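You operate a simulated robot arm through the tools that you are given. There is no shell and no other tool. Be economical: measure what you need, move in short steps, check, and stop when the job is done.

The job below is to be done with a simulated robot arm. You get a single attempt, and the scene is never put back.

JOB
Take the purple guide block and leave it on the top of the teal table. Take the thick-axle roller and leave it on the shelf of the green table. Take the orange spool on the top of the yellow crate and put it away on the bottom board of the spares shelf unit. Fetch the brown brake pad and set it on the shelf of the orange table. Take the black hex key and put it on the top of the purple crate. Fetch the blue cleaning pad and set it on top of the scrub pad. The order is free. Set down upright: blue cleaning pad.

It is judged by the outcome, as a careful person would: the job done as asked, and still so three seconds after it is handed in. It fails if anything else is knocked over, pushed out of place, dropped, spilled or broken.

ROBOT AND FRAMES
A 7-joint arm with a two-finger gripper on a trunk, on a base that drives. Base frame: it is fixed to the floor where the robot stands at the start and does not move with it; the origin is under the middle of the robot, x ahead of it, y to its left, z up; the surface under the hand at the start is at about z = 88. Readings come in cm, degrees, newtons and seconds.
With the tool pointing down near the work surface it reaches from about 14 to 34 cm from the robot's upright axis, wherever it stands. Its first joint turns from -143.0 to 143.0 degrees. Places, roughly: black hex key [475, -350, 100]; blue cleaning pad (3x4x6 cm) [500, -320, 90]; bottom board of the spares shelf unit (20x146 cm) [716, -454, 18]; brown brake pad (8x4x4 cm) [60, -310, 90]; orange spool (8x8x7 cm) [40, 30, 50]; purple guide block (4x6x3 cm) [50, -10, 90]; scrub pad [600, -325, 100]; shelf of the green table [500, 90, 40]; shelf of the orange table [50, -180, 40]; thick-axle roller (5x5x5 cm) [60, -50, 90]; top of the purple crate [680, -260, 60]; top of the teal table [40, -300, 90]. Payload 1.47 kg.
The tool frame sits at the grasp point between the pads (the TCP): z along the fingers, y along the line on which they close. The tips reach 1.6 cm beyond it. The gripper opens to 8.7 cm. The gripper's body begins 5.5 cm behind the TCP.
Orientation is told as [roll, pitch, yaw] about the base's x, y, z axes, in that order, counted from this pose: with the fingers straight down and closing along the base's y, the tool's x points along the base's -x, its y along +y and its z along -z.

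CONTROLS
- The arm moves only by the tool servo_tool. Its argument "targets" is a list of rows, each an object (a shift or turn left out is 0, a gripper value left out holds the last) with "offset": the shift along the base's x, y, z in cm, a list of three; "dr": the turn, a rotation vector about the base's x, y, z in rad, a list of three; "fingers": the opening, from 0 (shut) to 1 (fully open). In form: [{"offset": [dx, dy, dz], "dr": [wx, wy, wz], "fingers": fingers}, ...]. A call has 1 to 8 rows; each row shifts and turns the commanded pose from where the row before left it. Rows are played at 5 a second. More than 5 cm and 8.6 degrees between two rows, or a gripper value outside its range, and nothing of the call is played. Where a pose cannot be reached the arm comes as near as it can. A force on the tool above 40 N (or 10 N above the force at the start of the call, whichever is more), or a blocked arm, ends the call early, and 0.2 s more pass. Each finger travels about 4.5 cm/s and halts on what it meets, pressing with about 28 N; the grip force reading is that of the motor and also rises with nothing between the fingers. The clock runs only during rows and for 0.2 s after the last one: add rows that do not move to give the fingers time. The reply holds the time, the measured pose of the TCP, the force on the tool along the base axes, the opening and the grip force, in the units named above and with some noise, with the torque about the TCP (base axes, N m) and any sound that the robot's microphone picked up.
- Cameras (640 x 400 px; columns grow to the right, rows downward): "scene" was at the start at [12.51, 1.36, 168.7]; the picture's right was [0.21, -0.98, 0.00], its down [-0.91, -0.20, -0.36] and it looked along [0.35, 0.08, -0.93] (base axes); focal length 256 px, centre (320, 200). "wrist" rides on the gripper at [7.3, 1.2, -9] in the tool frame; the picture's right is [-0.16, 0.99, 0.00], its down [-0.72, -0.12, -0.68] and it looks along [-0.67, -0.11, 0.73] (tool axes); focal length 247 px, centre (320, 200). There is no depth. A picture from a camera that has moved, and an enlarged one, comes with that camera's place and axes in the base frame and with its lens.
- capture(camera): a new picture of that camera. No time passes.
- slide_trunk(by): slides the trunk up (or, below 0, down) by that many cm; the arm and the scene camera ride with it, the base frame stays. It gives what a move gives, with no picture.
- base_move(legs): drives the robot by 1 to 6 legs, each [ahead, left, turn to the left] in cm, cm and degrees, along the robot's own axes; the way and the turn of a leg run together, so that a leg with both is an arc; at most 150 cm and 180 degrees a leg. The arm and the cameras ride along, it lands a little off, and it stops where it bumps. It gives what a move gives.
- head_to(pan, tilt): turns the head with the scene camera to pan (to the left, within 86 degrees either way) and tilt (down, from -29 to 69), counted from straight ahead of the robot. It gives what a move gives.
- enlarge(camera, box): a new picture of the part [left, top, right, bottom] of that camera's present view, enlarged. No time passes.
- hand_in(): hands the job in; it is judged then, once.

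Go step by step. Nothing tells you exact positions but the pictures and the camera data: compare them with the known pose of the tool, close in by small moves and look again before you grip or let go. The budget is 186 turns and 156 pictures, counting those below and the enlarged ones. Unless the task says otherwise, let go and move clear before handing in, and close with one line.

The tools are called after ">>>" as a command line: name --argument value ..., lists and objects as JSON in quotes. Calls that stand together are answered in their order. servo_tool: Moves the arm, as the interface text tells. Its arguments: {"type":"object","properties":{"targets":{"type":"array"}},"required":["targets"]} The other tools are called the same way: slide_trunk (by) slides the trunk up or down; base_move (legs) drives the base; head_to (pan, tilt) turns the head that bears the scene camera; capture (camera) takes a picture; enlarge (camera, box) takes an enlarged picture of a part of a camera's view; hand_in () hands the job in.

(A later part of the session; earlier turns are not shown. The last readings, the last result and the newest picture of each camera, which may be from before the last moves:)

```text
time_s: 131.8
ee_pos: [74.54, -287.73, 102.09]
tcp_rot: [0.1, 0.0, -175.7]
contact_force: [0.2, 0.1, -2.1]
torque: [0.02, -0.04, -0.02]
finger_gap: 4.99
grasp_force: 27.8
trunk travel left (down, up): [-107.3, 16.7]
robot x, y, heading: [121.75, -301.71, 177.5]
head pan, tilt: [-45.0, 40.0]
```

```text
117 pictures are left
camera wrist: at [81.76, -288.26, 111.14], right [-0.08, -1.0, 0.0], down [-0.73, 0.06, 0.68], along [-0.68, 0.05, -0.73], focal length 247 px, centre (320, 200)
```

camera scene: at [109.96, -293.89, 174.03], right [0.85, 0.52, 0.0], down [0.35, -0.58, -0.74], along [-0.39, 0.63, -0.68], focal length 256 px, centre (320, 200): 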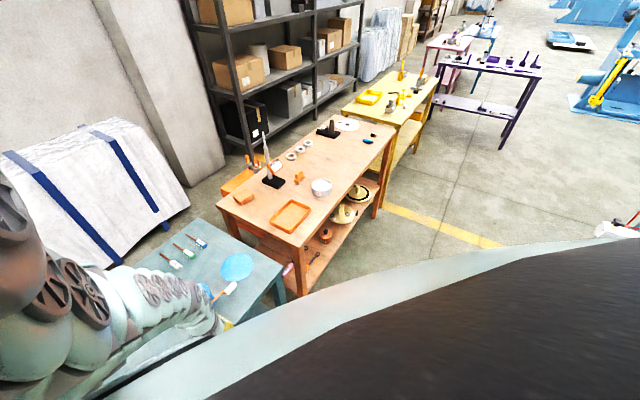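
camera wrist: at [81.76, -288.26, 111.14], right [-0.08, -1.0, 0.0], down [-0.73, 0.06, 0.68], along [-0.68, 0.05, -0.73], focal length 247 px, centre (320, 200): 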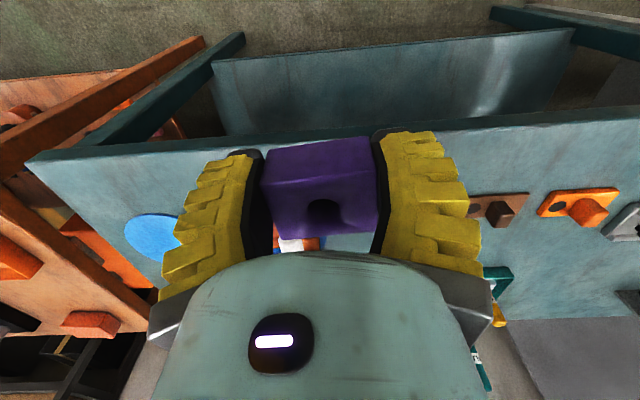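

The brown brake pad is at about (59,-308), the blue disc at (55,-262). I'll move closer so the block hangs over the free area in between.

>>> base_move --legs '[[14, 7, 2]]'

>>> capture --camera "wrist"

>>> capture --camera "scene"

```text
time_s: 133.2
ee_pos: [59.8, -296.0, 102.05]
tcp_rot: [0.2, 0.0, -173.7]
contact_force: [0.1, 0.1, -1.6]
torque: [0.0, 0.0, 0.0]
finger_gap: 5.0
grasp_force: 27.8
trunk travel left (down, up): [-107.3, 16.7]
robot x, y, heading: [106.73, -308.05, 179.5]
head pan, tilt: [-45.0, 40.0]
```

```text
116 pictures are left
camera wrist: at [67.05, -296.26, 111.14], right [-0.05, -1.0, 0.0], down [-0.73, 0.04, 0.68], along [-0.68, 0.03, -0.73], focal length 247 px, centre (320, 200)
```

wrist: 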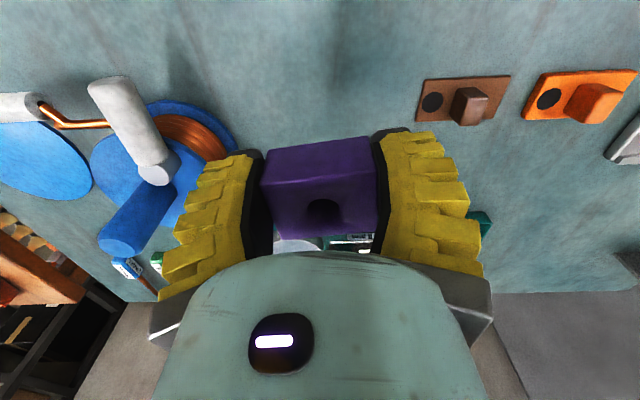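

```text
115 pictures are left
camera scene: at [95.43, -300.94, 174.05], right [0.83, 0.55, 0.0], down [0.37, -0.56, -0.74], along [-0.41, 0.61, -0.68], focal length 256 px, centre (320, 200)
```

scene: 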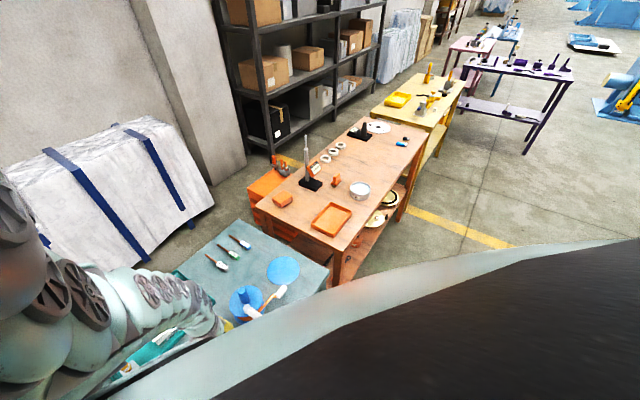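

The spot beneath the block is free with clearance on both sides. I'll lower the trunk.

>>> slide_trunk --by -11

>>> capture --camera "wrist"

```text
time_s: 134.6
ee_pos: [59.75, -296.1, 91.12]
tcp_rot: [0.1, 0.0, -173.6]
contact_force: [-0.5, 0.2, -1.5]
torque: [-0.04, -0.03, 0.02]
finger_gap: 4.97
grasp_force: 27.7
trunk travel left (down, up): [-96.3, 27.7]
robot x, y, heading: [106.88, -308.39, 179.3]
head pan, tilt: [-45.0, 40.0]
```

```text
114 pictures are left
camera wrist: at [67.04, -296.26, 100.15], right [-0.05, -1.0, 0.0], down [-0.73, 0.04, 0.68], along [-0.68, 0.03, -0.73], focal length 247 px, centre (320, 200)
```

wrist: 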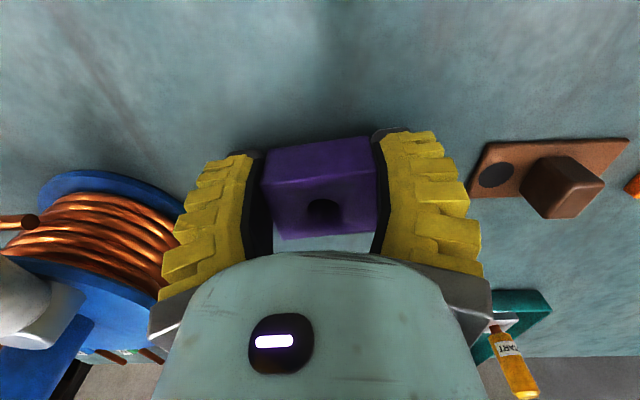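

>>> slide_trunk --by -0.7

>>> servo_tool --targets '[{"offset": [0, 0, -0.2]}, {"offset": [0, 0, -0.2]}]'

```text
time_s: 135.1
ee_pos: [59.82, -295.98, 90.44]
tcp_rot: [0.1, 0.0, -173.6]
contact_force: [-1.4, -0.7, -1.1]
torque: [0.02, 0.01, 0.01]
finger_gap: 4.98
grasp_force: 27.8
trunk travel left (down, up): [-95.6, 28.4]
robot x, y, heading: [106.92, -308.26, 179.2]
head pan, tilt: [-45.0, 40.0]
```

```text
time_s: 135.7
ee_pos: [59.77, -296.09, 90.3]
tcp_rot: [0.1, 0.0, -173.7]
contact_force: [-0.7, -1.6, 5.6]
torque: [0.03, 0.23, 0.07]
finger_gap: 4.99
grasp_force: 28.1
trunk travel left (down, up): [-95.6, 28.4]
robot x, y, heading: [106.86, -308.25, 179.2]
head pan, tilt: [-45.0, 40.0]
```

Contact with the table is felt (5.6 N). I'll open the fingers partly and rise.

>>> servo_tool --targets '[{"fingers": 0.78}, {"fingers": 0.78}, {"fingers": 0.78}]'

>>> slide_trunk --by 12

>>> capture --camera "wrist"

```text
time_s: 136.5
ee_pos: [59.88, -295.97, 90.15]
tcp_rot: [0.1, 0.1, -173.8]
contact_force: [0.7, 0.0, -0.5]
torque: [0.01, -0.02, -0.02]
finger_gap: 7.16
grasp_force: 2.1
trunk travel left (down, up): [-95.6, 28.4]
robot x, y, heading: [106.86, -308.0, 179.5]
head pan, tilt: [-45.0, 40.0]
```

```text
time_s: 138.0
ee_pos: [59.93, -296.02, 102.21]
tcp_rot: [0.1, 0.1, -173.6]
contact_force: [0.2, 0.2, -0.4]
torque: [-0.02, 0.02, -0.02]
finger_gap: 7.19
grasp_force: 2.7
trunk travel left (down, up): [-107.6, 16.4]
robot x, y, heading: [106.94, -308.18, 179.3]
head pan, tilt: [-45.0, 40.0]
```

```text
113 pictures are left
camera wrist: at [67.14, -296.28, 111.23], right [-0.05, -1.0, 0.0], down [-0.73, 0.04, 0.68], along [-0.68, 0.03, -0.73], focal length 247 px, centre (320, 200)
```

wrist: 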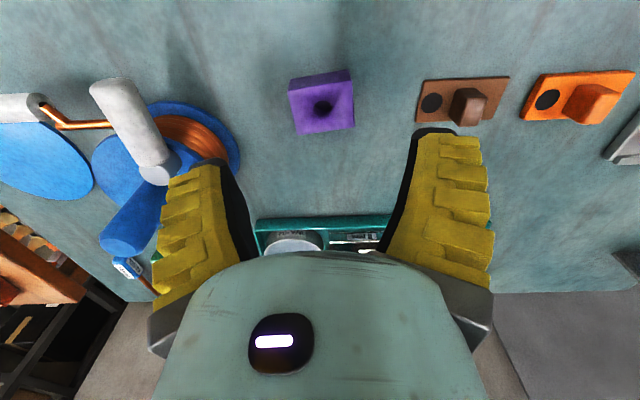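

The guide block is standing on the teal table. Next is the brake pad: a plate with a knob at about (58,-308.7). Since it must go under a table top, I'll pick it with the hand tilted 20°.

>>> servo_tool --targets '[{"offset": [-0.4, -3.2, 0], "dr": [0, 0.0875, 0], "fingers": 0.6}, {"offset": [-0.4, -3.2, 0], "dr": [0, 0.0875, 0]}, {"offset": [-0.4, -3.2, 0], "dr": [0, 0.0875, 0]}, {"offset": [-0.4, -3.1, 0], "dr": [0, 0.0875, 0]}, {"fingers": 0.6}]'

>>> capture --camera "wrist"

```text
time_s: 139.2
ee_pos: [58.42, -308.69, 102.33]
tcp_rot: [-2.2, -19.9, -173.2]
contact_force: [0.5, -0.3, -0.3]
torque: [0.02, -0.04, 0.02]
finger_gap: 5.75
grasp_force: 4.0
trunk travel left (down, up): [-107.6, 16.4]
robot x, y, heading: [106.37, -307.82, 179.2]
head pan, tilt: [-45.0, 40.0]
```

```text
112 pictures are left
camera wrist: at [68.2, -308.98, 108.2], right [-0.04, -1.0, 0.02], down [-0.45, 0.04, 0.89], along [-0.89, 0.03, -0.46], focal length 247 px, centre (320, 200)
```

wrist: 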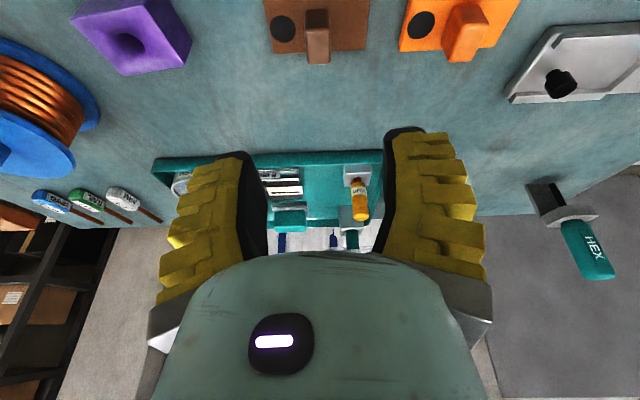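

The knob is right below the tool. Lowering now.

>>> slide_trunk --by -10

>>> capture --camera "wrist"

```text
time_s: 140.6
ee_pos: [58.28, -308.64, 92.37]
tcp_rot: [-2.2, -19.9, -173.4]
contact_force: [0.2, -0.7, -0.3]
torque: [-0.05, 0.01, 0.02]
finger_gap: 5.74
grasp_force: 3.6
trunk travel left (down, up): [-97.6, 26.4]
robot x, y, heading: [107.09, -308.13, 179.6]
head pan, tilt: [-45.0, 40.0]
```

```text
111 pictures are left
camera wrist: at [68.19, -308.94, 98.21], right [-0.04, -1.0, 0.02], down [-0.46, 0.04, 0.89], along [-0.89, 0.03, -0.46], focal length 247 px, centre (320, 200)
```

wrist: 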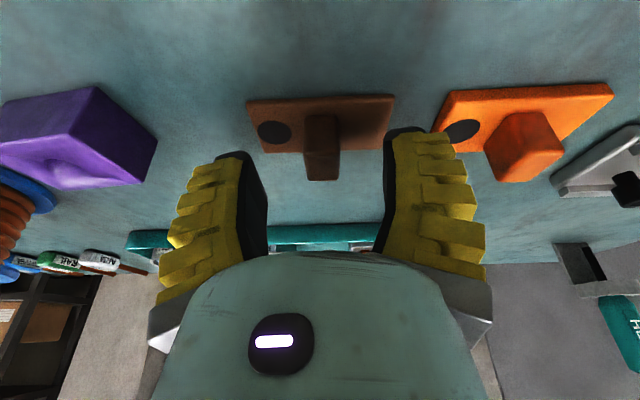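

>>> slide_trunk --by -1.3

>>> servo_tool --targets '[{"fingers": 0}, {"fingers": 0}, {"fingers": 0}, {"fingers": 0}, {"fingers": 0}]'

>>> capture --camera "wrist"

```text
time_s: 141.2
ee_pos: [58.34, -308.68, 90.86]
tcp_rot: [-2.2, -19.9, -173.3]
contact_force: [0.8, 0.6, 0.6]
torque: [-0.03, 0.0, 0.03]
finger_gap: 5.75
grasp_force: 3.8
trunk travel left (down, up): [-96.3, 27.7]
robot x, y, heading: [107.34, -307.57, 179.3]
head pan, tilt: [-45.0, 40.0]
```

```text
time_s: 142.4
ee_pos: [58.31, -308.72, 90.88]
tcp_rot: [-2.2, -19.9, -173.2]
contact_force: [4.6, 0.8, 10.7]
torque: [-0.01, -0.05, 0.0]
finger_gap: 1.33
grasp_force: 28.3
trunk travel left (down, up): [-96.3, 27.7]
robot x, y, heading: [106.71, -308.39, 179.4]
head pan, tilt: [-45.0, 40.0]
```

```text
110 pictures are left
camera wrist: at [68.17, -308.94, 96.93], right [-0.04, -1.0, 0.02], down [-0.45, 0.04, 0.89], along [-0.89, 0.03, -0.46], focal length 247 px, centre (320, 200)
```

wrist: 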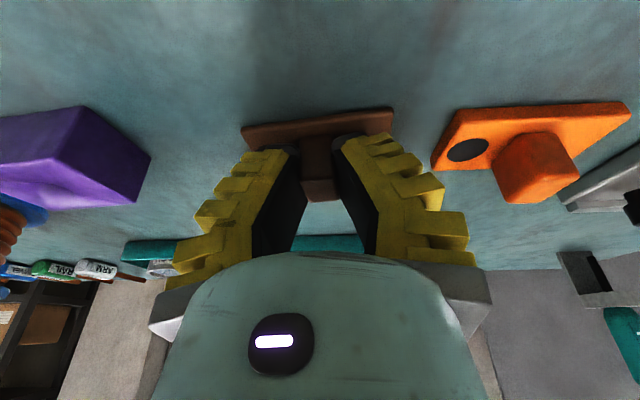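

The knob is gripped. Lifting and checking.

>>> slide_trunk --by 12

>>> capture --camera "wrist"

```text
time_s: 143.9
ee_pos: [58.37, -308.6, 103.0]
tcp_rot: [-2.1, -19.9, -173.4]
contact_force: [1.1, 0.5, 0.0]
torque: [0.02, -0.04, -0.03]
finger_gap: 0.79
grasp_force: 27.9
trunk travel left (down, up): [-108.3, 15.7]
robot x, y, heading: [107.09, -308.18, 179.6]
head pan, tilt: [-45.0, 40.0]
```

```text
109 pictures are left
camera wrist: at [68.22, -308.95, 108.89], right [-0.04, -1.0, 0.02], down [-0.46, 0.04, 0.89], along [-0.89, 0.03, -0.46], focal length 247 px, centre (320, 200)
```

wrist: 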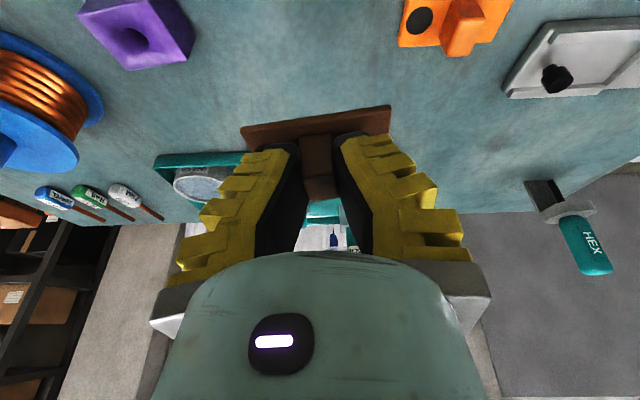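

It is up, but the gap narrowed; I'll check whether it is slipping.

>>> servo_tool --targets '[{"fingers": 0}, {"fingers": 0}, {"fingers": 0}, {"fingers": 0}]'

>>> enlarge --camera "wrist" --box '[220, 80, 420, 220]'

```text
time_s: 144.9
ee_pos: [58.25, -308.64, 102.95]
tcp_rot: [-2.2, -19.9, -173.4]
contact_force: [0.4, 0.4, -0.6]
torque: [-0.02, 0.01, 0.05]
finger_gap: 0.75
grasp_force: 27.9
trunk travel left (down, up): [-108.3, 15.7]
robot x, y, heading: [107.04, -308.36, 179.5]
head pan, tilt: [-45.0, 40.0]
```

```text
2.86 times, centred on (320, 150) of wrist
camera zoom: at [68.21, -308.94, 108.9], right [-0.04, -1.0, 0.02], down [-0.46, 0.04, 0.89], along [-0.89, 0.03, -0.46], focal length 706 px, centre (320, 343)
```

zoom: 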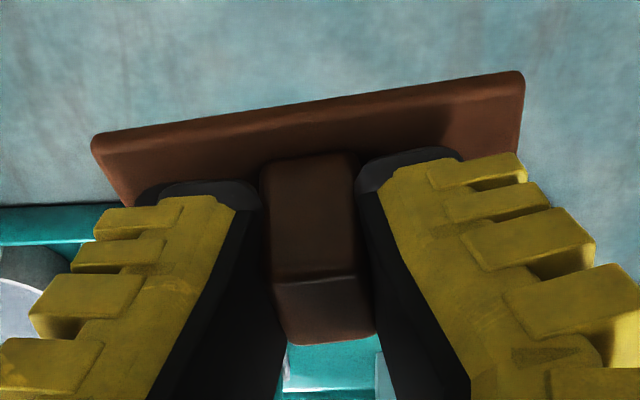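

The knob sits fully between the pads with the plate against the tips. I'll back off and move along to the orange table, then lower the trunk to see its shelf.

>>> base_move --legs '[[-22, 0, 0], [0, -110, 0]]'

>>> slide_trunk --by -42

>>> capture --camera "wrist"

>>> capture --camera "scene"

```text
time_s: 151.9
ee_pos: [81.27, -196.33, 102.97]
tcp_rot: [-2.0, -19.9, -173.5]
contact_force: [0.5, -0.3, -0.6]
torque: [0.0, -0.02, 0.01]
finger_gap: 0.75
grasp_force: 27.9
trunk travel left (down, up): [-108.3, 15.7]
robot x, y, heading: [129.87, -196.28, 179.4]
head pan, tilt: [-45.0, 40.0]
```

```text
refused: -42 is not a number from -40 to 40
```

```text
107 pictures are left
camera wrist: at [91.11, -196.65, 108.9], right [-0.05, -1.0, 0.02], down [-0.46, 0.04, 0.89], along [-0.89, 0.03, -0.46], focal length 247 px, centre (320, 200)
```

wrist: 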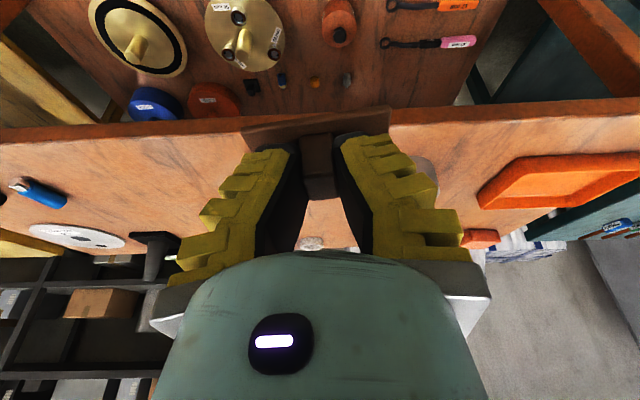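

```text
106 pictures are left
camera scene: at [118.25, -188.58, 175.43], right [0.84, 0.55, 0.0], down [0.35, -0.54, -0.77], along [-0.42, 0.64, -0.64], focal length 256 px, centre (320, 200)
```

scene: 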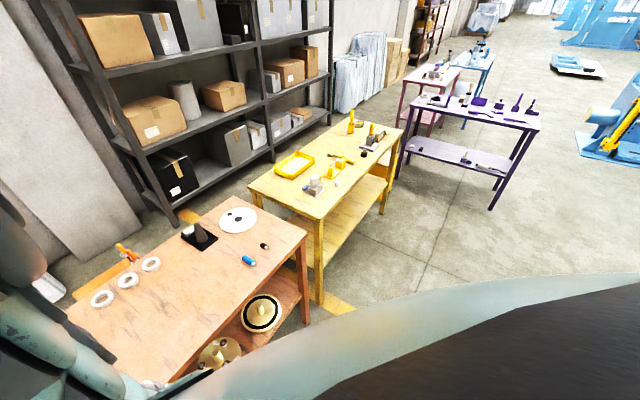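

The shelf has several things on it; free space seems to be behind the orange roll and right of it. I'll lower for a better view under the top.

>>> slide_trunk --by -36

>>> capture --camera "wrist"

```text
time_s: 155.4
ee_pos: [81.2, -196.29, 66.98]
tcp_rot: [-2.2, -20.0, -173.5]
contact_force: [-0.1, -0.3, -0.4]
torque: [0.0, -0.01, 0.0]
finger_gap: 0.77
grasp_force: 27.9
trunk travel left (down, up): [-72.3, 51.7]
robot x, y, heading: [129.81, -195.49, 179.3]
head pan, tilt: [-45.0, 40.0]
```

```text
105 pictures are left
camera wrist: at [91.1, -196.65, 72.9], right [-0.05, -1.0, 0.02], down [-0.46, 0.04, 0.89], along [-0.89, 0.03, -0.46], focal length 247 px, centre (320, 200)
```

wrist: 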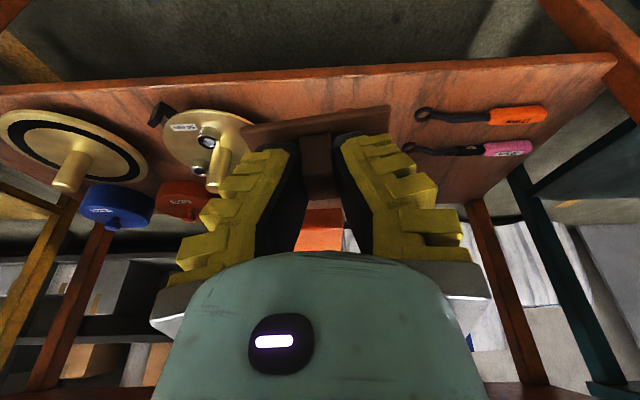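

There is free shelf between the orange roll and the handles, near y≈-209. I'll shift there and look.

>>> base_move --legs '[[0, 13, 0.7]]'

>>> capture --camera "wrist"

```text
time_s: 156.7
ee_pos: [81.23, -209.93, 66.91]
tcp_rot: [-2.3, -19.8, -172.7]
contact_force: [0.8, -0.1, 0.1]
torque: [0.02, 0.03, -0.01]
finger_gap: 0.78
grasp_force: 28.2
trunk travel left (down, up): [-72.3, 51.7]
robot x, y, heading: [129.73, -209.1, 180.1]
head pan, tilt: [-45.0, 40.0]
```

```text
104 pictures are left
camera wrist: at [91.02, -210.17, 72.9], right [-0.04, -1.0, 0.02], down [-0.46, 0.03, 0.89], along [-0.89, 0.02, -0.46], focal length 247 px, centre (320, 200)
```

wrist: 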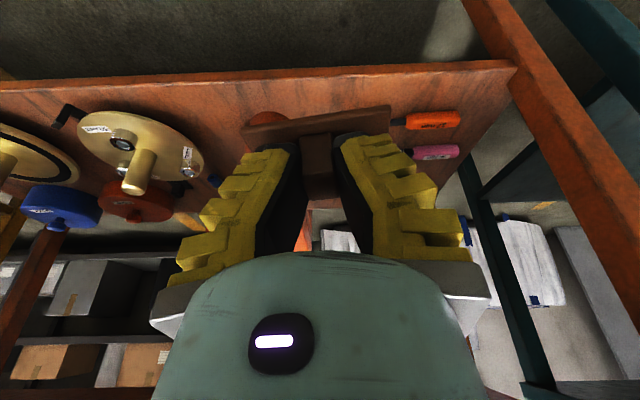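

I'll lower to just above shelf height while outside, then drive in so the pad hovers over the free strip at x≈64, y≈-209.5.

>>> slide_trunk --by -20.5

>>> base_move --legs '[[8, -0.4, 0]]'

>>> capture --camera "wrist"

```text
time_s: 158.9
ee_pos: [81.17, -209.88, 46.5]
tcp_rot: [-2.2, -19.9, -172.7]
contact_force: [0.9, -0.8, -1.1]
torque: [0.0, -0.01, 0.01]
finger_gap: 0.76
grasp_force: 28.6
trunk travel left (down, up): [-51.8, 72.2]
robot x, y, heading: [129.44, -209.14, 180.1]
head pan, tilt: [-45.0, 40.0]
```

```text
time_s: 159.9
ee_pos: [72.99, -209.38, 46.48]
tcp_rot: [-2.2, -19.9, -172.8]
contact_force: [0.4, -0.5, -1.1]
torque: [0.0, -0.01, 0.01]
finger_gap: 0.78
grasp_force: 28.0
trunk travel left (down, up): [-51.8, 72.2]
robot x, y, heading: [121.73, -208.39, 179.7]
head pan, tilt: [-45.0, 40.0]
```

```text
103 pictures are left
camera wrist: at [82.94, -209.66, 52.42], right [-0.04, -1.0, 0.02], down [-0.46, 0.03, 0.89], along [-0.89, 0.02, -0.46], focal length 247 px, centre (320, 200)
```

wrist: 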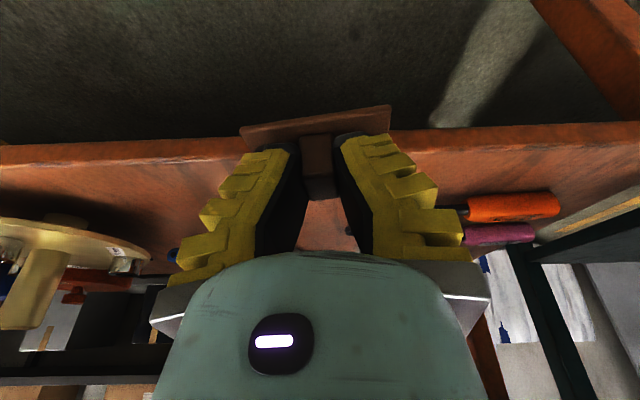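

>>> base_move --legs '[[9, 0, 0]]'

>>> slide_trunk --by -2

>>> capture --camera "wrist"

```text
time_s: 161.1
ee_pos: [63.71, -209.33, 46.52]
tcp_rot: [-2.2, -20.0, -173.0]
contact_force: [0.5, 0.6, 0.3]
torque: [0.0, -0.06, 0.02]
finger_gap: 0.81
grasp_force: 28.2
trunk travel left (down, up): [-51.8, 72.2]
robot x, y, heading: [112.39, -208.32, 179.9]
head pan, tilt: [-45.0, 40.0]
```

```text
time_s: 161.7
ee_pos: [63.79, -209.17, 44.44]
tcp_rot: [-2.2, -19.9, -172.9]
contact_force: [1.0, 0.0, -0.2]
torque: [0.02, 0.0, -0.02]
finger_gap: 0.76
grasp_force: 27.6
trunk travel left (down, up): [-49.8, 74.2]
robot x, y, heading: [112.57, -208.44, 179.6]
head pan, tilt: [-45.0, 40.0]
```

```text
102 pictures are left
camera wrist: at [73.61, -209.5, 50.41], right [-0.04, -1.0, 0.02], down [-0.45, 0.03, 0.89], along [-0.89, 0.03, -0.46], focal length 247 px, centre (320, 200)
```

wrist: 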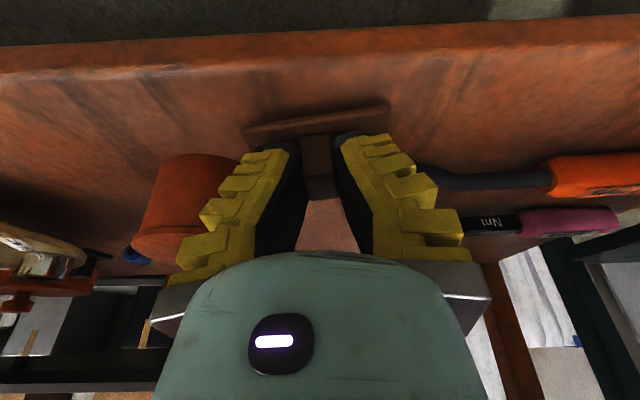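

The strip under the pad is free. Lowering in small steps until contact.

>>> servo_tool --targets '[{"offset": [0, 0, -0.5]}, {"offset": [0, 0, -0.5]}, {"offset": [0, 0, -0.3]}]'

>>> capture --camera "wrist"

```text
time_s: 162.5
ee_pos: [63.58, -209.26, 43.17]
tcp_rot: [-2.1, -19.9, -172.8]
contact_force: [-0.1, -0.5, 2.3]
torque: [-0.02, 0.0, 0.03]
finger_gap: 0.86
grasp_force: 28.0
trunk travel left (down, up): [-49.8, 74.2]
robot x, y, heading: [112.72, -208.76, 179.8]
head pan, tilt: [-45.0, 40.0]
```

```text
101 pictures are left
camera wrist: at [73.55, -209.57, 49.08], right [-0.04, -1.0, 0.02], down [-0.46, 0.03, 0.89], along [-0.89, 0.03, -0.46], focal length 247 px, centre (320, 200)
```

wrist: 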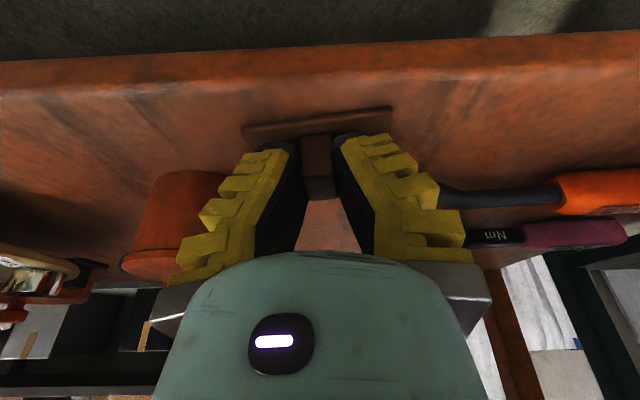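

>>> servo_tool --targets '[{"offset": [0, 0, -0.2]}, {"fingers": 0.32}, {"fingers": 0.32}, {"fingers": 0.32}]'

>>> capture --camera "wrist"

```text
time_s: 163.5
ee_pos: [63.7, -209.25, 42.98]
tcp_rot: [-2.2, -19.9, -173.1]
contact_force: [-0.9, -0.2, 0.2]
torque: [0.0, 0.01, 0.0]
finger_gap: 3.42
grasp_force: 4.3
trunk travel left (down, up): [-49.8, 74.2]
robot x, y, heading: [112.68, -208.78, 179.6]
head pan, tilt: [-45.0, 40.0]
```

```text
100 pictures are left
camera wrist: at [73.62, -209.51, 48.85], right [-0.04, -1.0, 0.02], down [-0.46, 0.03, 0.89], along [-0.89, 0.03, -0.46], focal length 247 px, centre (320, 200)
```

wrist: 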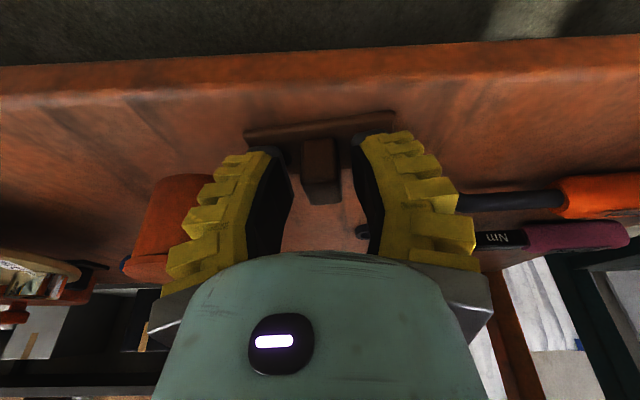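

Released and free of the fingers. I'll rise 5 cm, back out, then lift to travelling height.

>>> slide_trunk --by 4.5

>>> base_move --legs '[[-20, 0, 0]]'

>>> capture --camera "wrist"

```text
time_s: 164.4
ee_pos: [63.75, -209.22, 47.36]
tcp_rot: [-2.2, -19.7, -173.1]
contact_force: [0.3, 0.3, -0.4]
torque: [0.03, 0.01, 0.0]
finger_gap: 3.39
grasp_force: 4.4
trunk travel left (down, up): [-54.3, 69.7]
robot x, y, heading: [112.33, -208.37, 179.3]
head pan, tilt: [-45.0, 40.0]
```

```text
time_s: 166.0
ee_pos: [83.9, -209.27, 47.44]
tcp_rot: [-2.2, -19.9, -172.9]
contact_force: [1.1, -0.3, 0.7]
torque: [0.0, 0.03, 0.02]
finger_gap: 3.41
grasp_force: 4.8
trunk travel left (down, up): [-54.3, 69.7]
robot x, y, heading: [132.51, -208.47, 179.7]
head pan, tilt: [-45.0, 40.0]
```

```text
99 pictures are left
camera wrist: at [93.78, -209.63, 53.34], right [-0.04, -1.0, 0.02], down [-0.46, 0.03, 0.89], along [-0.89, 0.03, -0.46], focal length 247 px, centre (320, 200)
```

wrist: 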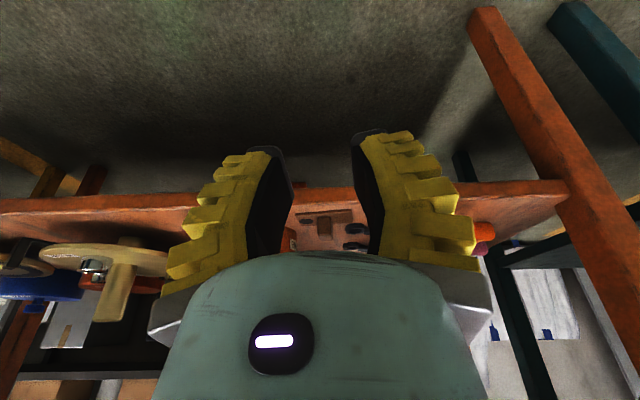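

The brake pad lies flat on the orange shelf. Now I'll raise the trunk and go along to the thick-axle roller on the yellow table.

>>> slide_trunk --by 40

>>> slide_trunk --by 16

>>> base_move --legs '[[0, -100, 0], [0, -62, 0]]'

>>> capture --camera "wrist"

```text
time_s: 169.8
ee_pos: [83.76, -209.38, 87.35]
tcp_rot: [-2.2, -19.9, -173.0]
contact_force: [0.4, 0.0, -0.2]
torque: [0.01, 0.0, 0.0]
finger_gap: 3.41
grasp_force: 4.9
trunk travel left (down, up): [-94.3, 29.7]
robot x, y, heading: [132.59, -208.41, 179.7]
head pan, tilt: [-45.0, 40.0]
```

```text
time_s: 171.7
ee_pos: [83.76, -209.28, 103.32]
tcp_rot: [-2.1, -19.9, -173.1]
contact_force: [0.4, 0.7, 0.4]
torque: [-0.01, 0.01, 0.01]
finger_gap: 3.41
grasp_force: 4.3
trunk travel left (down, up): [-110.3, 13.7]
robot x, y, heading: [132.2, -208.61, 179.6]
head pan, tilt: [-45.0, 40.0]
```

```text
time_s: 179.9
ee_pos: [86.37, -46.44, 103.34]
tcp_rot: [-2.2, -19.9, -173.8]
contact_force: [0.2, -0.2, -0.3]
torque: [-0.01, -0.04, -0.04]
finger_gap: 3.39
grasp_force: 4.6
trunk travel left (down, up): [-110.3, 13.7]
robot x, y, heading: [134.81, -46.64, 178.8]
head pan, tilt: [-45.0, 40.0]
```

```text
98 pictures are left
camera wrist: at [96.21, -46.84, 109.35], right [-0.05, -1.0, 0.02], down [-0.46, 0.04, 0.89], along [-0.89, 0.04, -0.46], focal length 247 px, centre (320, 200)
```

wrist: 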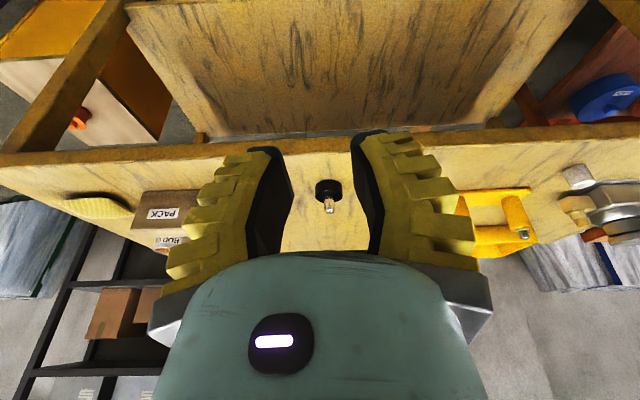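

The roller stands right ahead, at about (61,-47.5). I'll drive forward 18 cm and look.

>>> base_move --legs '[[18, 0, 1]]'

>>> enlarge --camera "wrist" --box '[200, 0, 440, 160]'

>>> capture --camera "wrist"

```text
time_s: 181.4
ee_pos: [68.55, -46.66, 103.34]
tcp_rot: [-2.2, -19.9, -173.0]
contact_force: [0.7, 0.2, -0.5]
torque: [0.02, -0.02, 0.02]
finger_gap: 3.4
grasp_force: 4.3
trunk travel left (down, up): [-110.3, 13.7]
robot x, y, heading: [116.96, -46.02, 179.4]
head pan, tilt: [-45.0, 40.0]
```

```text
2.50 times, centred on (320, 80) of wrist
camera zoom: at [78.52, -47.05, 109.35], right [-0.04, -1.0, 0.02], down [-0.46, 0.04, 0.89], along [-0.89, 0.03, -0.46], focal length 617 px, centre (320, 500)
```

zoom: 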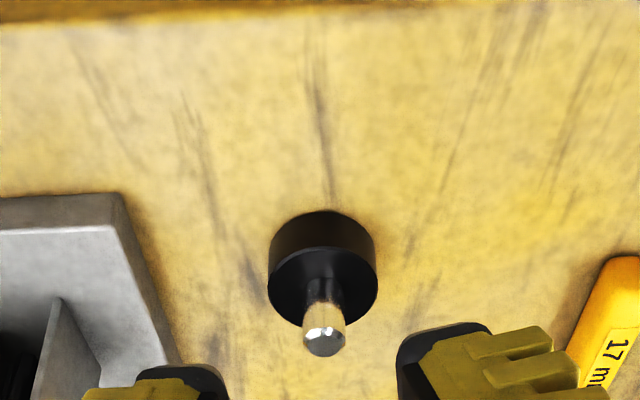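

```text
96 pictures are left
camera wrist: at [78.52, -47.05, 109.35], right [-0.04, -1.0, 0.02], down [-0.46, 0.04, 0.89], along [-0.89, 0.03, -0.46], focal length 247 px, centre (320, 200)
```

wrist: 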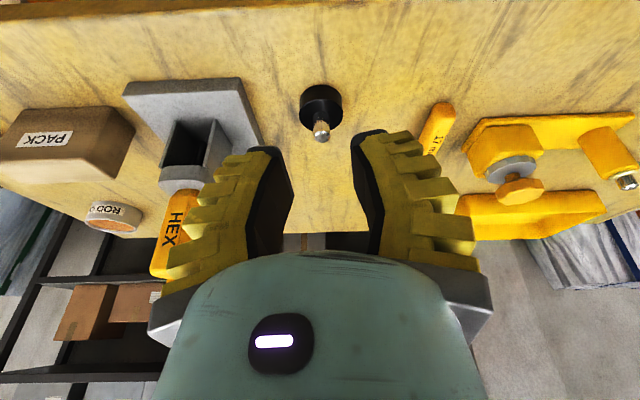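

The wheel (≈4.7 cm across, axle up) is centred near (61.1,-46.8). I'll open, move over it and lower.

>>> servo_tool --targets '[{"fingers": 0.8}, {"fingers": 0.8}, {"fingers": 0.8}]'

>>> base_move --legs '[[7.3, 0.2, 0]]'

>>> slide_trunk --by -8

>>> capture --camera "wrist"

```text
time_s: 182.2
ee_pos: [68.53, -46.73, 103.4]
tcp_rot: [-2.2, -19.9, -173.2]
contact_force: [0.4, 0.7, 0.1]
torque: [-0.06, 0.02, 0.01]
finger_gap: 7.3
grasp_force: 2.2
trunk travel left (down, up): [-110.3, 13.7]
robot x, y, heading: [117.43, -46.1, 179.2]
head pan, tilt: [-45.0, 40.0]
```

```text
time_s: 183.3
ee_pos: [61.32, -46.88, 103.51]
tcp_rot: [-2.2, -19.8, -173.2]
contact_force: [-0.6, 0.1, -1.0]
torque: [-0.03, -0.01, -0.03]
finger_gap: 7.31
grasp_force: 2.4
trunk travel left (down, up): [-110.3, 13.7]
robot x, y, heading: [110.15, -45.84, 179.6]
head pan, tilt: [-45.0, 40.0]
```

```text
time_s: 184.4
ee_pos: [61.4, -46.99, 95.45]
tcp_rot: [-2.2, -19.9, -173.2]
contact_force: [-0.1, -0.5, -0.2]
torque: [0.0, 0.01, 0.04]
finger_gap: 7.33
grasp_force: 2.5
trunk travel left (down, up): [-102.3, 21.7]
robot x, y, heading: [109.91, -46.03, 179.8]
head pan, tilt: [-45.0, 40.0]
```

```text
95 pictures are left
camera wrist: at [71.25, -47.22, 101.35], right [-0.04, -1.0, 0.02], down [-0.46, 0.03, 0.89], along [-0.89, 0.03, -0.46], focal length 247 px, centre (320, 200)
```

wrist: 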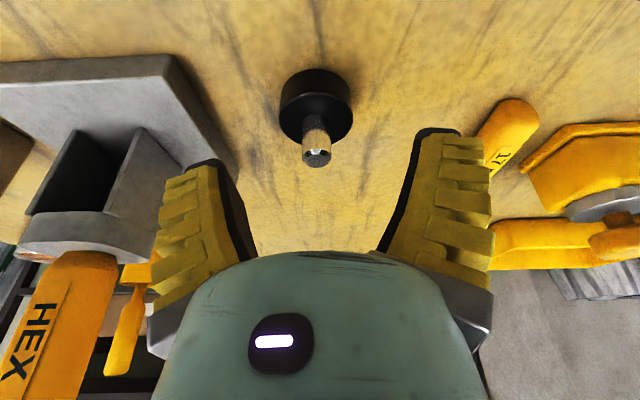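

>>> servo_tool --targets '[{"offset": [-0.5, 0.25, 0]}]'

>>> slide_trunk --by -4.7

>>> capture --camera "wrist"

```text
time_s: 184.8
ee_pos: [60.75, -46.64, 95.48]
tcp_rot: [-2.1, -19.9, -173.0]
contact_force: [-0.3, 0.9, 0.0]
torque: [-0.01, 0.02, -0.01]
finger_gap: 7.3
grasp_force: 2.5
trunk travel left (down, up): [-102.3, 21.7]
robot x, y, heading: [110.22, -46.33, 179.6]
head pan, tilt: [-45.0, 40.0]
```

```text
time_s: 185.7
ee_pos: [60.79, -46.75, 90.74]
tcp_rot: [-2.1, -19.9, -173.1]
contact_force: [-0.5, 0.3, -0.3]
torque: [0.02, -0.02, -0.04]
finger_gap: 7.33
grasp_force: 2.7
trunk travel left (down, up): [-97.6, 26.4]
robot x, y, heading: [110.07, -45.92, 179.6]
head pan, tilt: [-45.0, 40.0]
```

```text
94 pictures are left
camera wrist: at [70.73, -46.92, 96.68], right [-0.04, -1.0, 0.02], down [-0.46, 0.04, 0.89], along [-0.89, 0.03, -0.46], focal length 247 px, centre (320, 200)
```

wrist: 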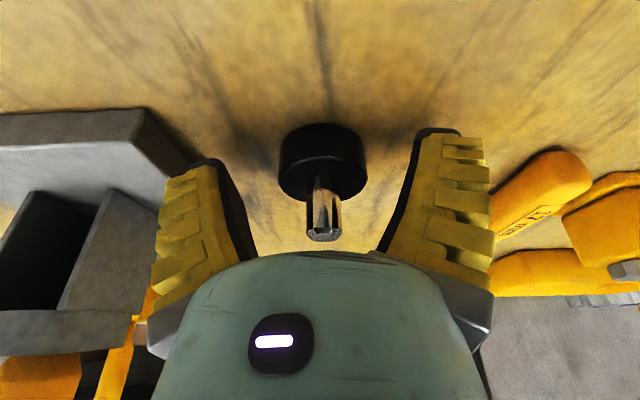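

>>> servo_tool --targets '[{"offset": [0, 0, -0.3]}, {"fingers": 0}, {"fingers": 0}, {"fingers": 0}, {"fingers": 0}, {"fingers": 0}]'

>>> slide_trunk --by 13

>>> capture --camera "wrist"

```text
time_s: 187.1
ee_pos: [60.79, -46.7, 90.46]
tcp_rot: [-2.2, -19.9, -173.1]
contact_force: [5.9, -0.9, 12.6]
torque: [-0.13, 0.05, 0.09]
finger_gap: 3.94
grasp_force: 27.9
trunk travel left (down, up): [-97.6, 26.4]
robot x, y, heading: [110.21, -46.34, 179.8]
head pan, tilt: [-45.0, 40.0]
```

```text
time_s: 188.7
ee_pos: [60.9, -46.66, 103.4]
tcp_rot: [-2.2, -19.9, -173.1]
contact_force: [0.3, -0.8, -0.3]
torque: [0.02, 0.0, -0.03]
finger_gap: 0.0
grasp_force: 28.2
trunk travel left (down, up): [-110.6, 13.4]
robot x, y, heading: [109.71, -46.39, 179.7]
head pan, tilt: [-45.0, 40.0]
```

```text
93 pictures are left
camera wrist: at [70.72, -46.95, 109.45], right [-0.04, -1.0, 0.02], down [-0.46, 0.03, 0.89], along [-0.89, 0.03, -0.46], focal length 247 px, centre (320, 200)
```

wrist: 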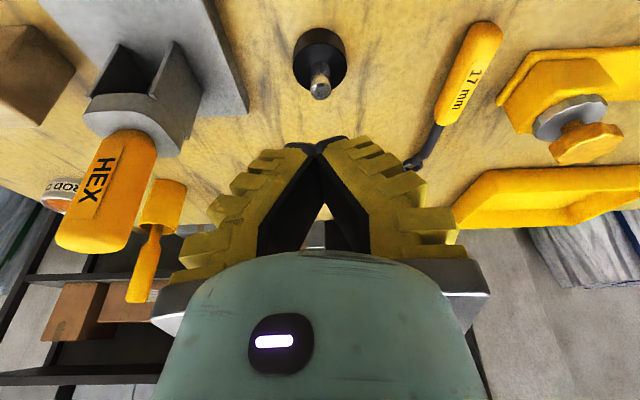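

The roller slipped out and was nudged about 2.5 cm, but still stands upright. I'll straighten the hand to vertical and grip it properly.

>>> servo_tool --targets '[{"offset": [-0.6, 0, 0], "dr": [0, -0.0875, 0], "fingers": 0.8}, {"offset": [-0.6, 0, 0], "dr": [0, -0.0875, 0]}, {"offset": [-0.6, 0, 0], "dr": [0, -0.0875, 0]}, {"offset": [-0.6, 0, 0], "dr": [0, -0.0875, 0]}, {"fingers": 0.8}]'

>>> capture --camera "wrist"

```text
time_s: 189.9
ee_pos: [59.66, -46.75, 104.56]
tcp_rot: [-0.4, -4.9, -173.5]
contact_force: [-0.4, -0.2, 0.1]
torque: [-0.02, -0.01, 0.0]
finger_gap: 7.33
grasp_force: 2.0
out of reach, approached as far as the arm can: row 2, 3, 4
trunk travel left (down, up): [-110.6, 13.4]
robot x, y, heading: [109.57, -46.41, 179.9]
head pan, tilt: [-45.0, 40.0]
```

```text
92 pictures are left
camera wrist: at [67.6, -47.03, 112.89], right [-0.05, -1.0, 0.01], down [-0.67, 0.04, 0.74], along [-0.74, 0.03, -0.67], focal length 247 px, centre (320, 200)
```

wrist: 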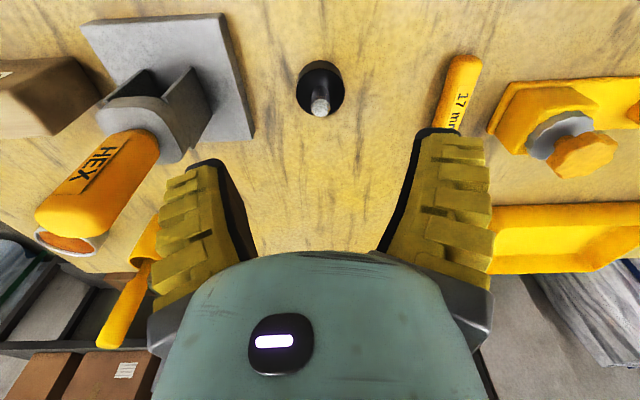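

>>> base_move --legs '[[5, 0, 0]]'

>>> servo_tool --targets '[{"offset": [1.3, 0, -0.3], "dr": [0, -0.043, 0]}, {"offset": [1.3, 0, -0.3], "dr": [0, -0.043, 0]}, {"fingers": 0.8}]'

>>> capture --camera "wrist"

```text
time_s: 190.8
ee_pos: [54.66, -46.76, 104.48]
tcp_rot: [-0.5, -4.9, -173.4]
contact_force: [-0.1, 0.6, -0.1]
torque: [0.0, 0.0, -0.04]
finger_gap: 7.31
grasp_force: 2.3
trunk travel left (down, up): [-110.6, 13.4]
robot x, y, heading: [105.39, -46.06, 179.4]
head pan, tilt: [-45.0, 40.0]
```

```text
time_s: 191.6
ee_pos: [57.22, -46.91, 104.14]
tcp_rot: [0.1, -0.1, -173.5]
contact_force: [0.8, 0.4, 0.2]
torque: [-0.01, -0.01, 0.06]
finger_gap: 7.3
grasp_force: 2.8
trunk travel left (down, up): [-110.6, 13.4]
robot x, y, heading: [105.32, -46.18, 179.5]
head pan, tilt: [-45.0, 40.0]
```

```text
91 pictures are left
camera wrist: at [64.46, -47.09, 113.05], right [-0.05, -1.0, 0.0], down [-0.73, 0.04, 0.68], along [-0.68, 0.03, -0.73], focal length 247 px, centre (320, 200)
```

wrist: 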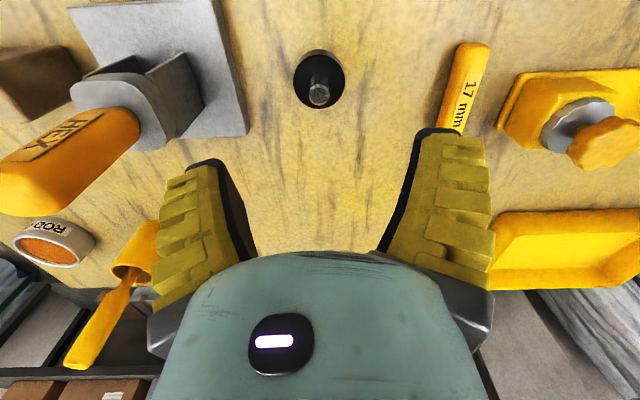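

>>> slide_trunk --by -12.5

>>> capture --camera "wrist"

```text
time_s: 193.2
ee_pos: [57.19, -46.82, 91.45]
tcp_rot: [0.1, -0.1, -173.6]
contact_force: [-0.7, 0.4, -0.3]
torque: [0.02, -0.03, 0.03]
finger_gap: 7.32
grasp_force: 2.6
trunk travel left (down, up): [-98.1, 25.9]
robot x, y, heading: [105.37, -46.53, 179.6]
head pan, tilt: [-45.0, 40.0]
```

```text
90 pictures are left
camera wrist: at [64.42, -47.09, 100.57], right [-0.05, -1.0, 0.0], down [-0.73, 0.04, 0.68], along [-0.68, 0.03, -0.73], focal length 247 px, centre (320, 200)
```

wrist: 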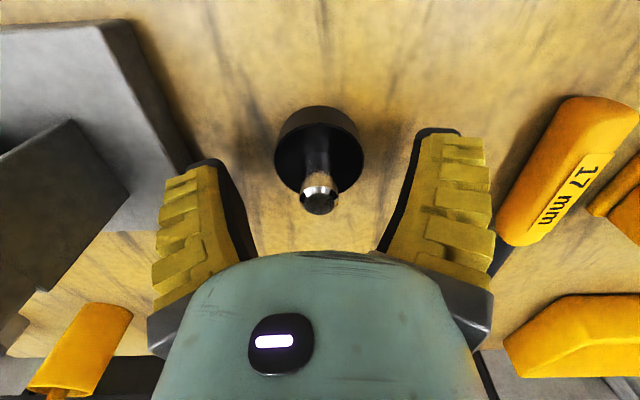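

>>> servo_tool --targets '[{"offset": [0.5, 0, -0.6]}, {"offset": [0, 0, -0.6]}, {"fingers": 0}, {"fingers": 0}, {"fingers": 0}, {"fingers": 0}, {"fingers": 0}]'

>>> capture --camera "wrist"

```text
time_s: 194.8
ee_pos: [57.56, -46.85, 91.41]
tcp_rot: [0.2, -0.4, -173.5]
contact_force: [-1.0, -0.4, 20.4]
torque: [-0.06, 0.3, 0.04]
finger_gap: 3.07
grasp_force: 27.8
out of reach, approached as far as the arm can: row 2
trunk travel left (down, up): [-98.1, 25.9]
robot x, y, heading: [105.09, -46.31, 179.9]
head pan, tilt: [-45.0, 40.0]
```

```text
89 pictures are left
camera wrist: at [64.75, -47.11, 100.36], right [-0.05, -1.0, 0.0], down [-0.73, 0.04, 0.68], along [-0.68, 0.03, -0.73], focal length 247 px, centre (320, 200)
```

wrist: 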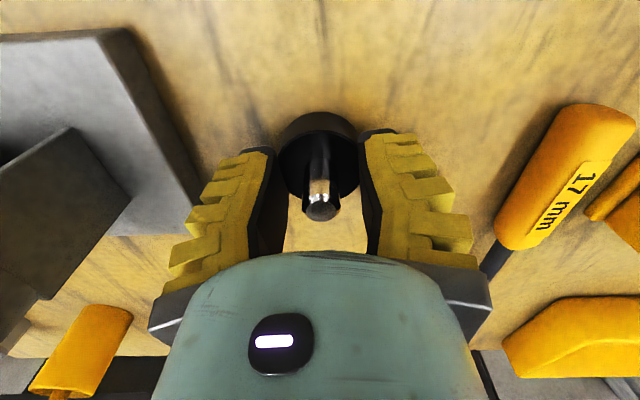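

The grip is too high on the wheel. I'll open, lower further, and close again.

>>> servo_tool --targets '[{"fingers": 0.8}, {"fingers": 0.8}, {"fingers": 0.8}]'

>>> slide_trunk --by -1.3

>>> capture --camera "wrist"

```text
time_s: 195.6
ee_pos: [57.8, -46.71, 91.22]
tcp_rot: [0.1, -0.1, -173.5]
contact_force: [-0.6, 0.2, -1.0]
torque: [-0.02, -0.03, 0.02]
finger_gap: 7.32
grasp_force: 2.2
trunk travel left (down, up): [-98.1, 25.9]
robot x, y, heading: [105.0, -46.57, 179.6]
head pan, tilt: [-45.0, 40.0]
```

```text
time_s: 196.2
ee_pos: [57.84, -46.72, 89.88]
tcp_rot: [0.1, -0.1, -173.5]
contact_force: [0.7, 0.9, -0.1]
torque: [0.02, -0.02, -0.01]
finger_gap: 7.31
grasp_force: 2.2
trunk travel left (down, up): [-96.8, 27.2]
robot x, y, heading: [105.13, -46.32, 179.7]
head pan, tilt: [-45.0, 40.0]
```

```text
88 pictures are left
camera wrist: at [65.05, -47.07, 98.95], right [-0.05, -1.0, 0.0], down [-0.73, 0.04, 0.68], along [-0.68, 0.03, -0.73], focal length 247 px, centre (320, 200)
```

wrist: 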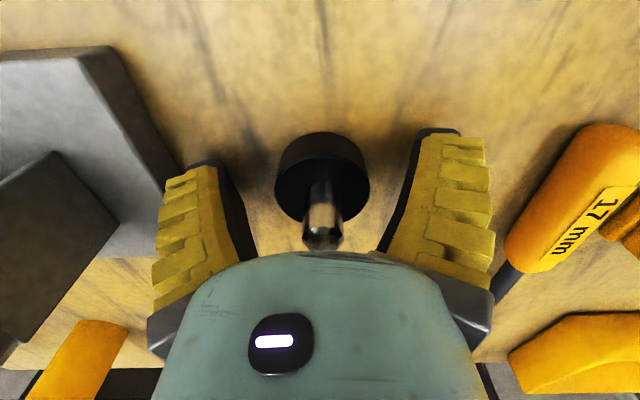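

>>> servo_tool --targets '[{"fingers": 0}, {"fingers": 0}, {"fingers": 0}, {"fingers": 0}, {"fingers": 0}]'

>>> capture --camera "wrist"

```text
time_s: 197.4
ee_pos: [57.77, -46.73, 90.03]
tcp_rot: [0.2, -0.1, -173.6]
contact_force: [-0.4, -1.4, 2.5]
torque: [-0.08, 0.07, 0.0]
finger_gap: 3.76
grasp_force: 27.8
trunk travel left (down, up): [-96.8, 27.2]
robot x, y, heading: [105.02, -46.56, 179.5]
head pan, tilt: [-45.0, 40.0]
```

```text
87 pictures are left
camera wrist: at [64.99, -47.1, 98.97], right [-0.05, -1.0, 0.0], down [-0.73, 0.04, 0.68], along [-0.68, 0.03, -0.73], focal length 247 px, centre (320, 200)
```

wrist: 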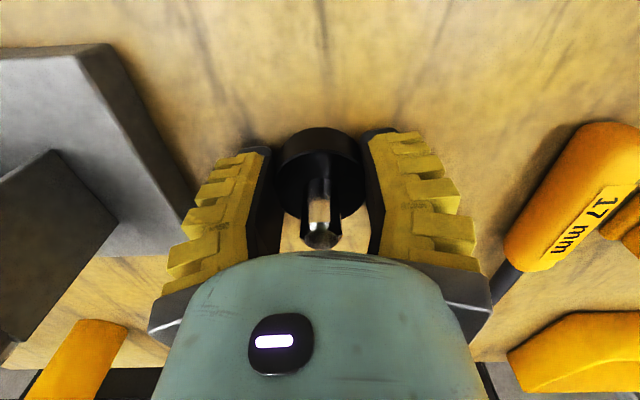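

>>> slide_trunk --by 14

>>> capture --camera "wrist"

```text
time_s: 199.1
ee_pos: [57.97, -46.71, 103.92]
tcp_rot: [0.2, 0.0, -173.5]
contact_force: [0.7, 0.5, -1.9]
torque: [-0.03, -0.01, -0.01]
finger_gap: 3.63
grasp_force: 27.8
trunk travel left (down, up): [-110.8, 13.2]
robot x, y, heading: [104.79, -46.24, 179.3]
head pan, tilt: [-45.0, 40.0]
```

```text
86 pictures are left
camera wrist: at [65.09, -47.07, 112.93], right [-0.05, -1.0, 0.0], down [-0.73, 0.04, 0.68], along [-0.68, 0.03, -0.73], focal length 247 px, centre (320, 200)
```

wrist: 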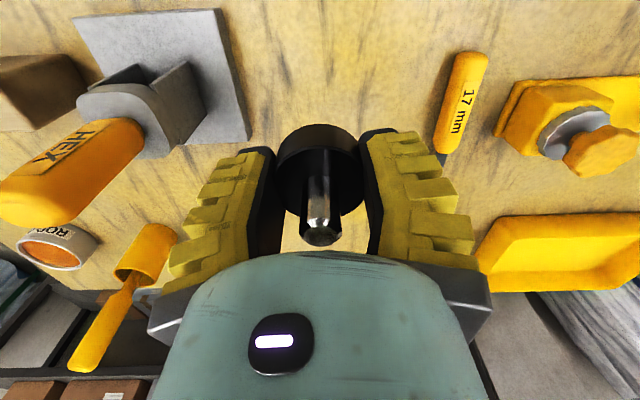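

The roller is firmly held. I'll back off, turn toward the hall and drive toward the green table.

>>> base_move --legs '[[-30, 0, 0], [0, -60, 0], [0, 0, 180], [140, 0, 0], [110, 0, 0]]'

>>> head_to --pan -45 --tilt 20

>>> capture --camera "scene"

>>> capture --camera "wrist"

```text
time_s: 223.4
ee_pos: [437.84, 5.84, 103.86]
tcp_rot: [0.2, 0.0, 5.1]
contact_force: [-0.4, 0.2, -1.9]
torque: [-0.02, -0.01, -0.01]
finger_gap: 3.55
grasp_force: 28.1
trunk travel left (down, up): [-110.8, 13.2]
robot x, y, heading: [390.22, 6.11, -1.4]
head pan, tilt: [-45.0, 40.0]
```

```text
time_s: 224.3
ee_pos: [437.69, 5.72, 103.95]
tcp_rot: [0.2, 0.0, 5.2]
contact_force: [0.2, 0.2, -2.1]
torque: [-0.01, -0.01, 0.03]
finger_gap: 3.58
grasp_force: 28.1
trunk travel left (down, up): [-110.8, 13.2]
robot x, y, heading: [390.31, 6.38, -1.4]
head pan, tilt: [-45.0, 20.0]
```

```text
85 pictures are left
camera scene: at [402.43, -1.55, 180.31], right [-0.84, -0.54, 0.0], down [-0.22, 0.35, -0.91], along [0.49, -0.77, -0.42], focal length 256 px, centre (320, 200)
```

scene: 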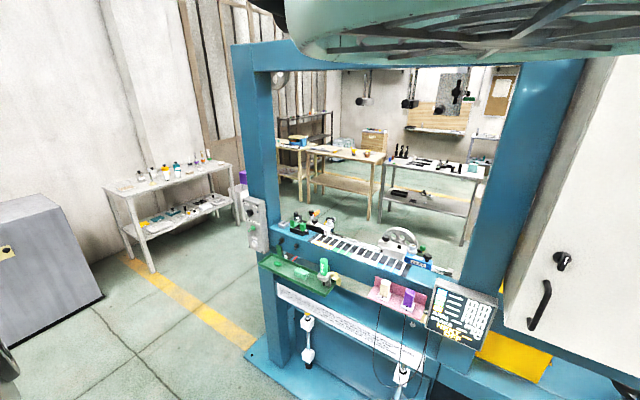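

```text
84 pictures are left
camera wrist: at [430.26, 6.32, 112.93], right [0.07, 1.0, 0.0], down [0.73, -0.05, 0.68], along [0.68, -0.05, -0.73], focal length 247 px, centre (320, 200)
```

wrist: 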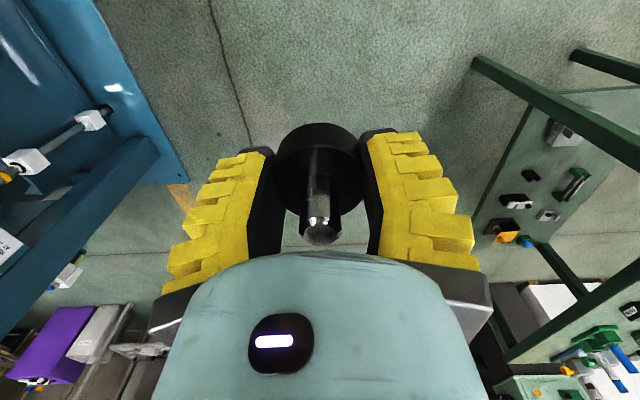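

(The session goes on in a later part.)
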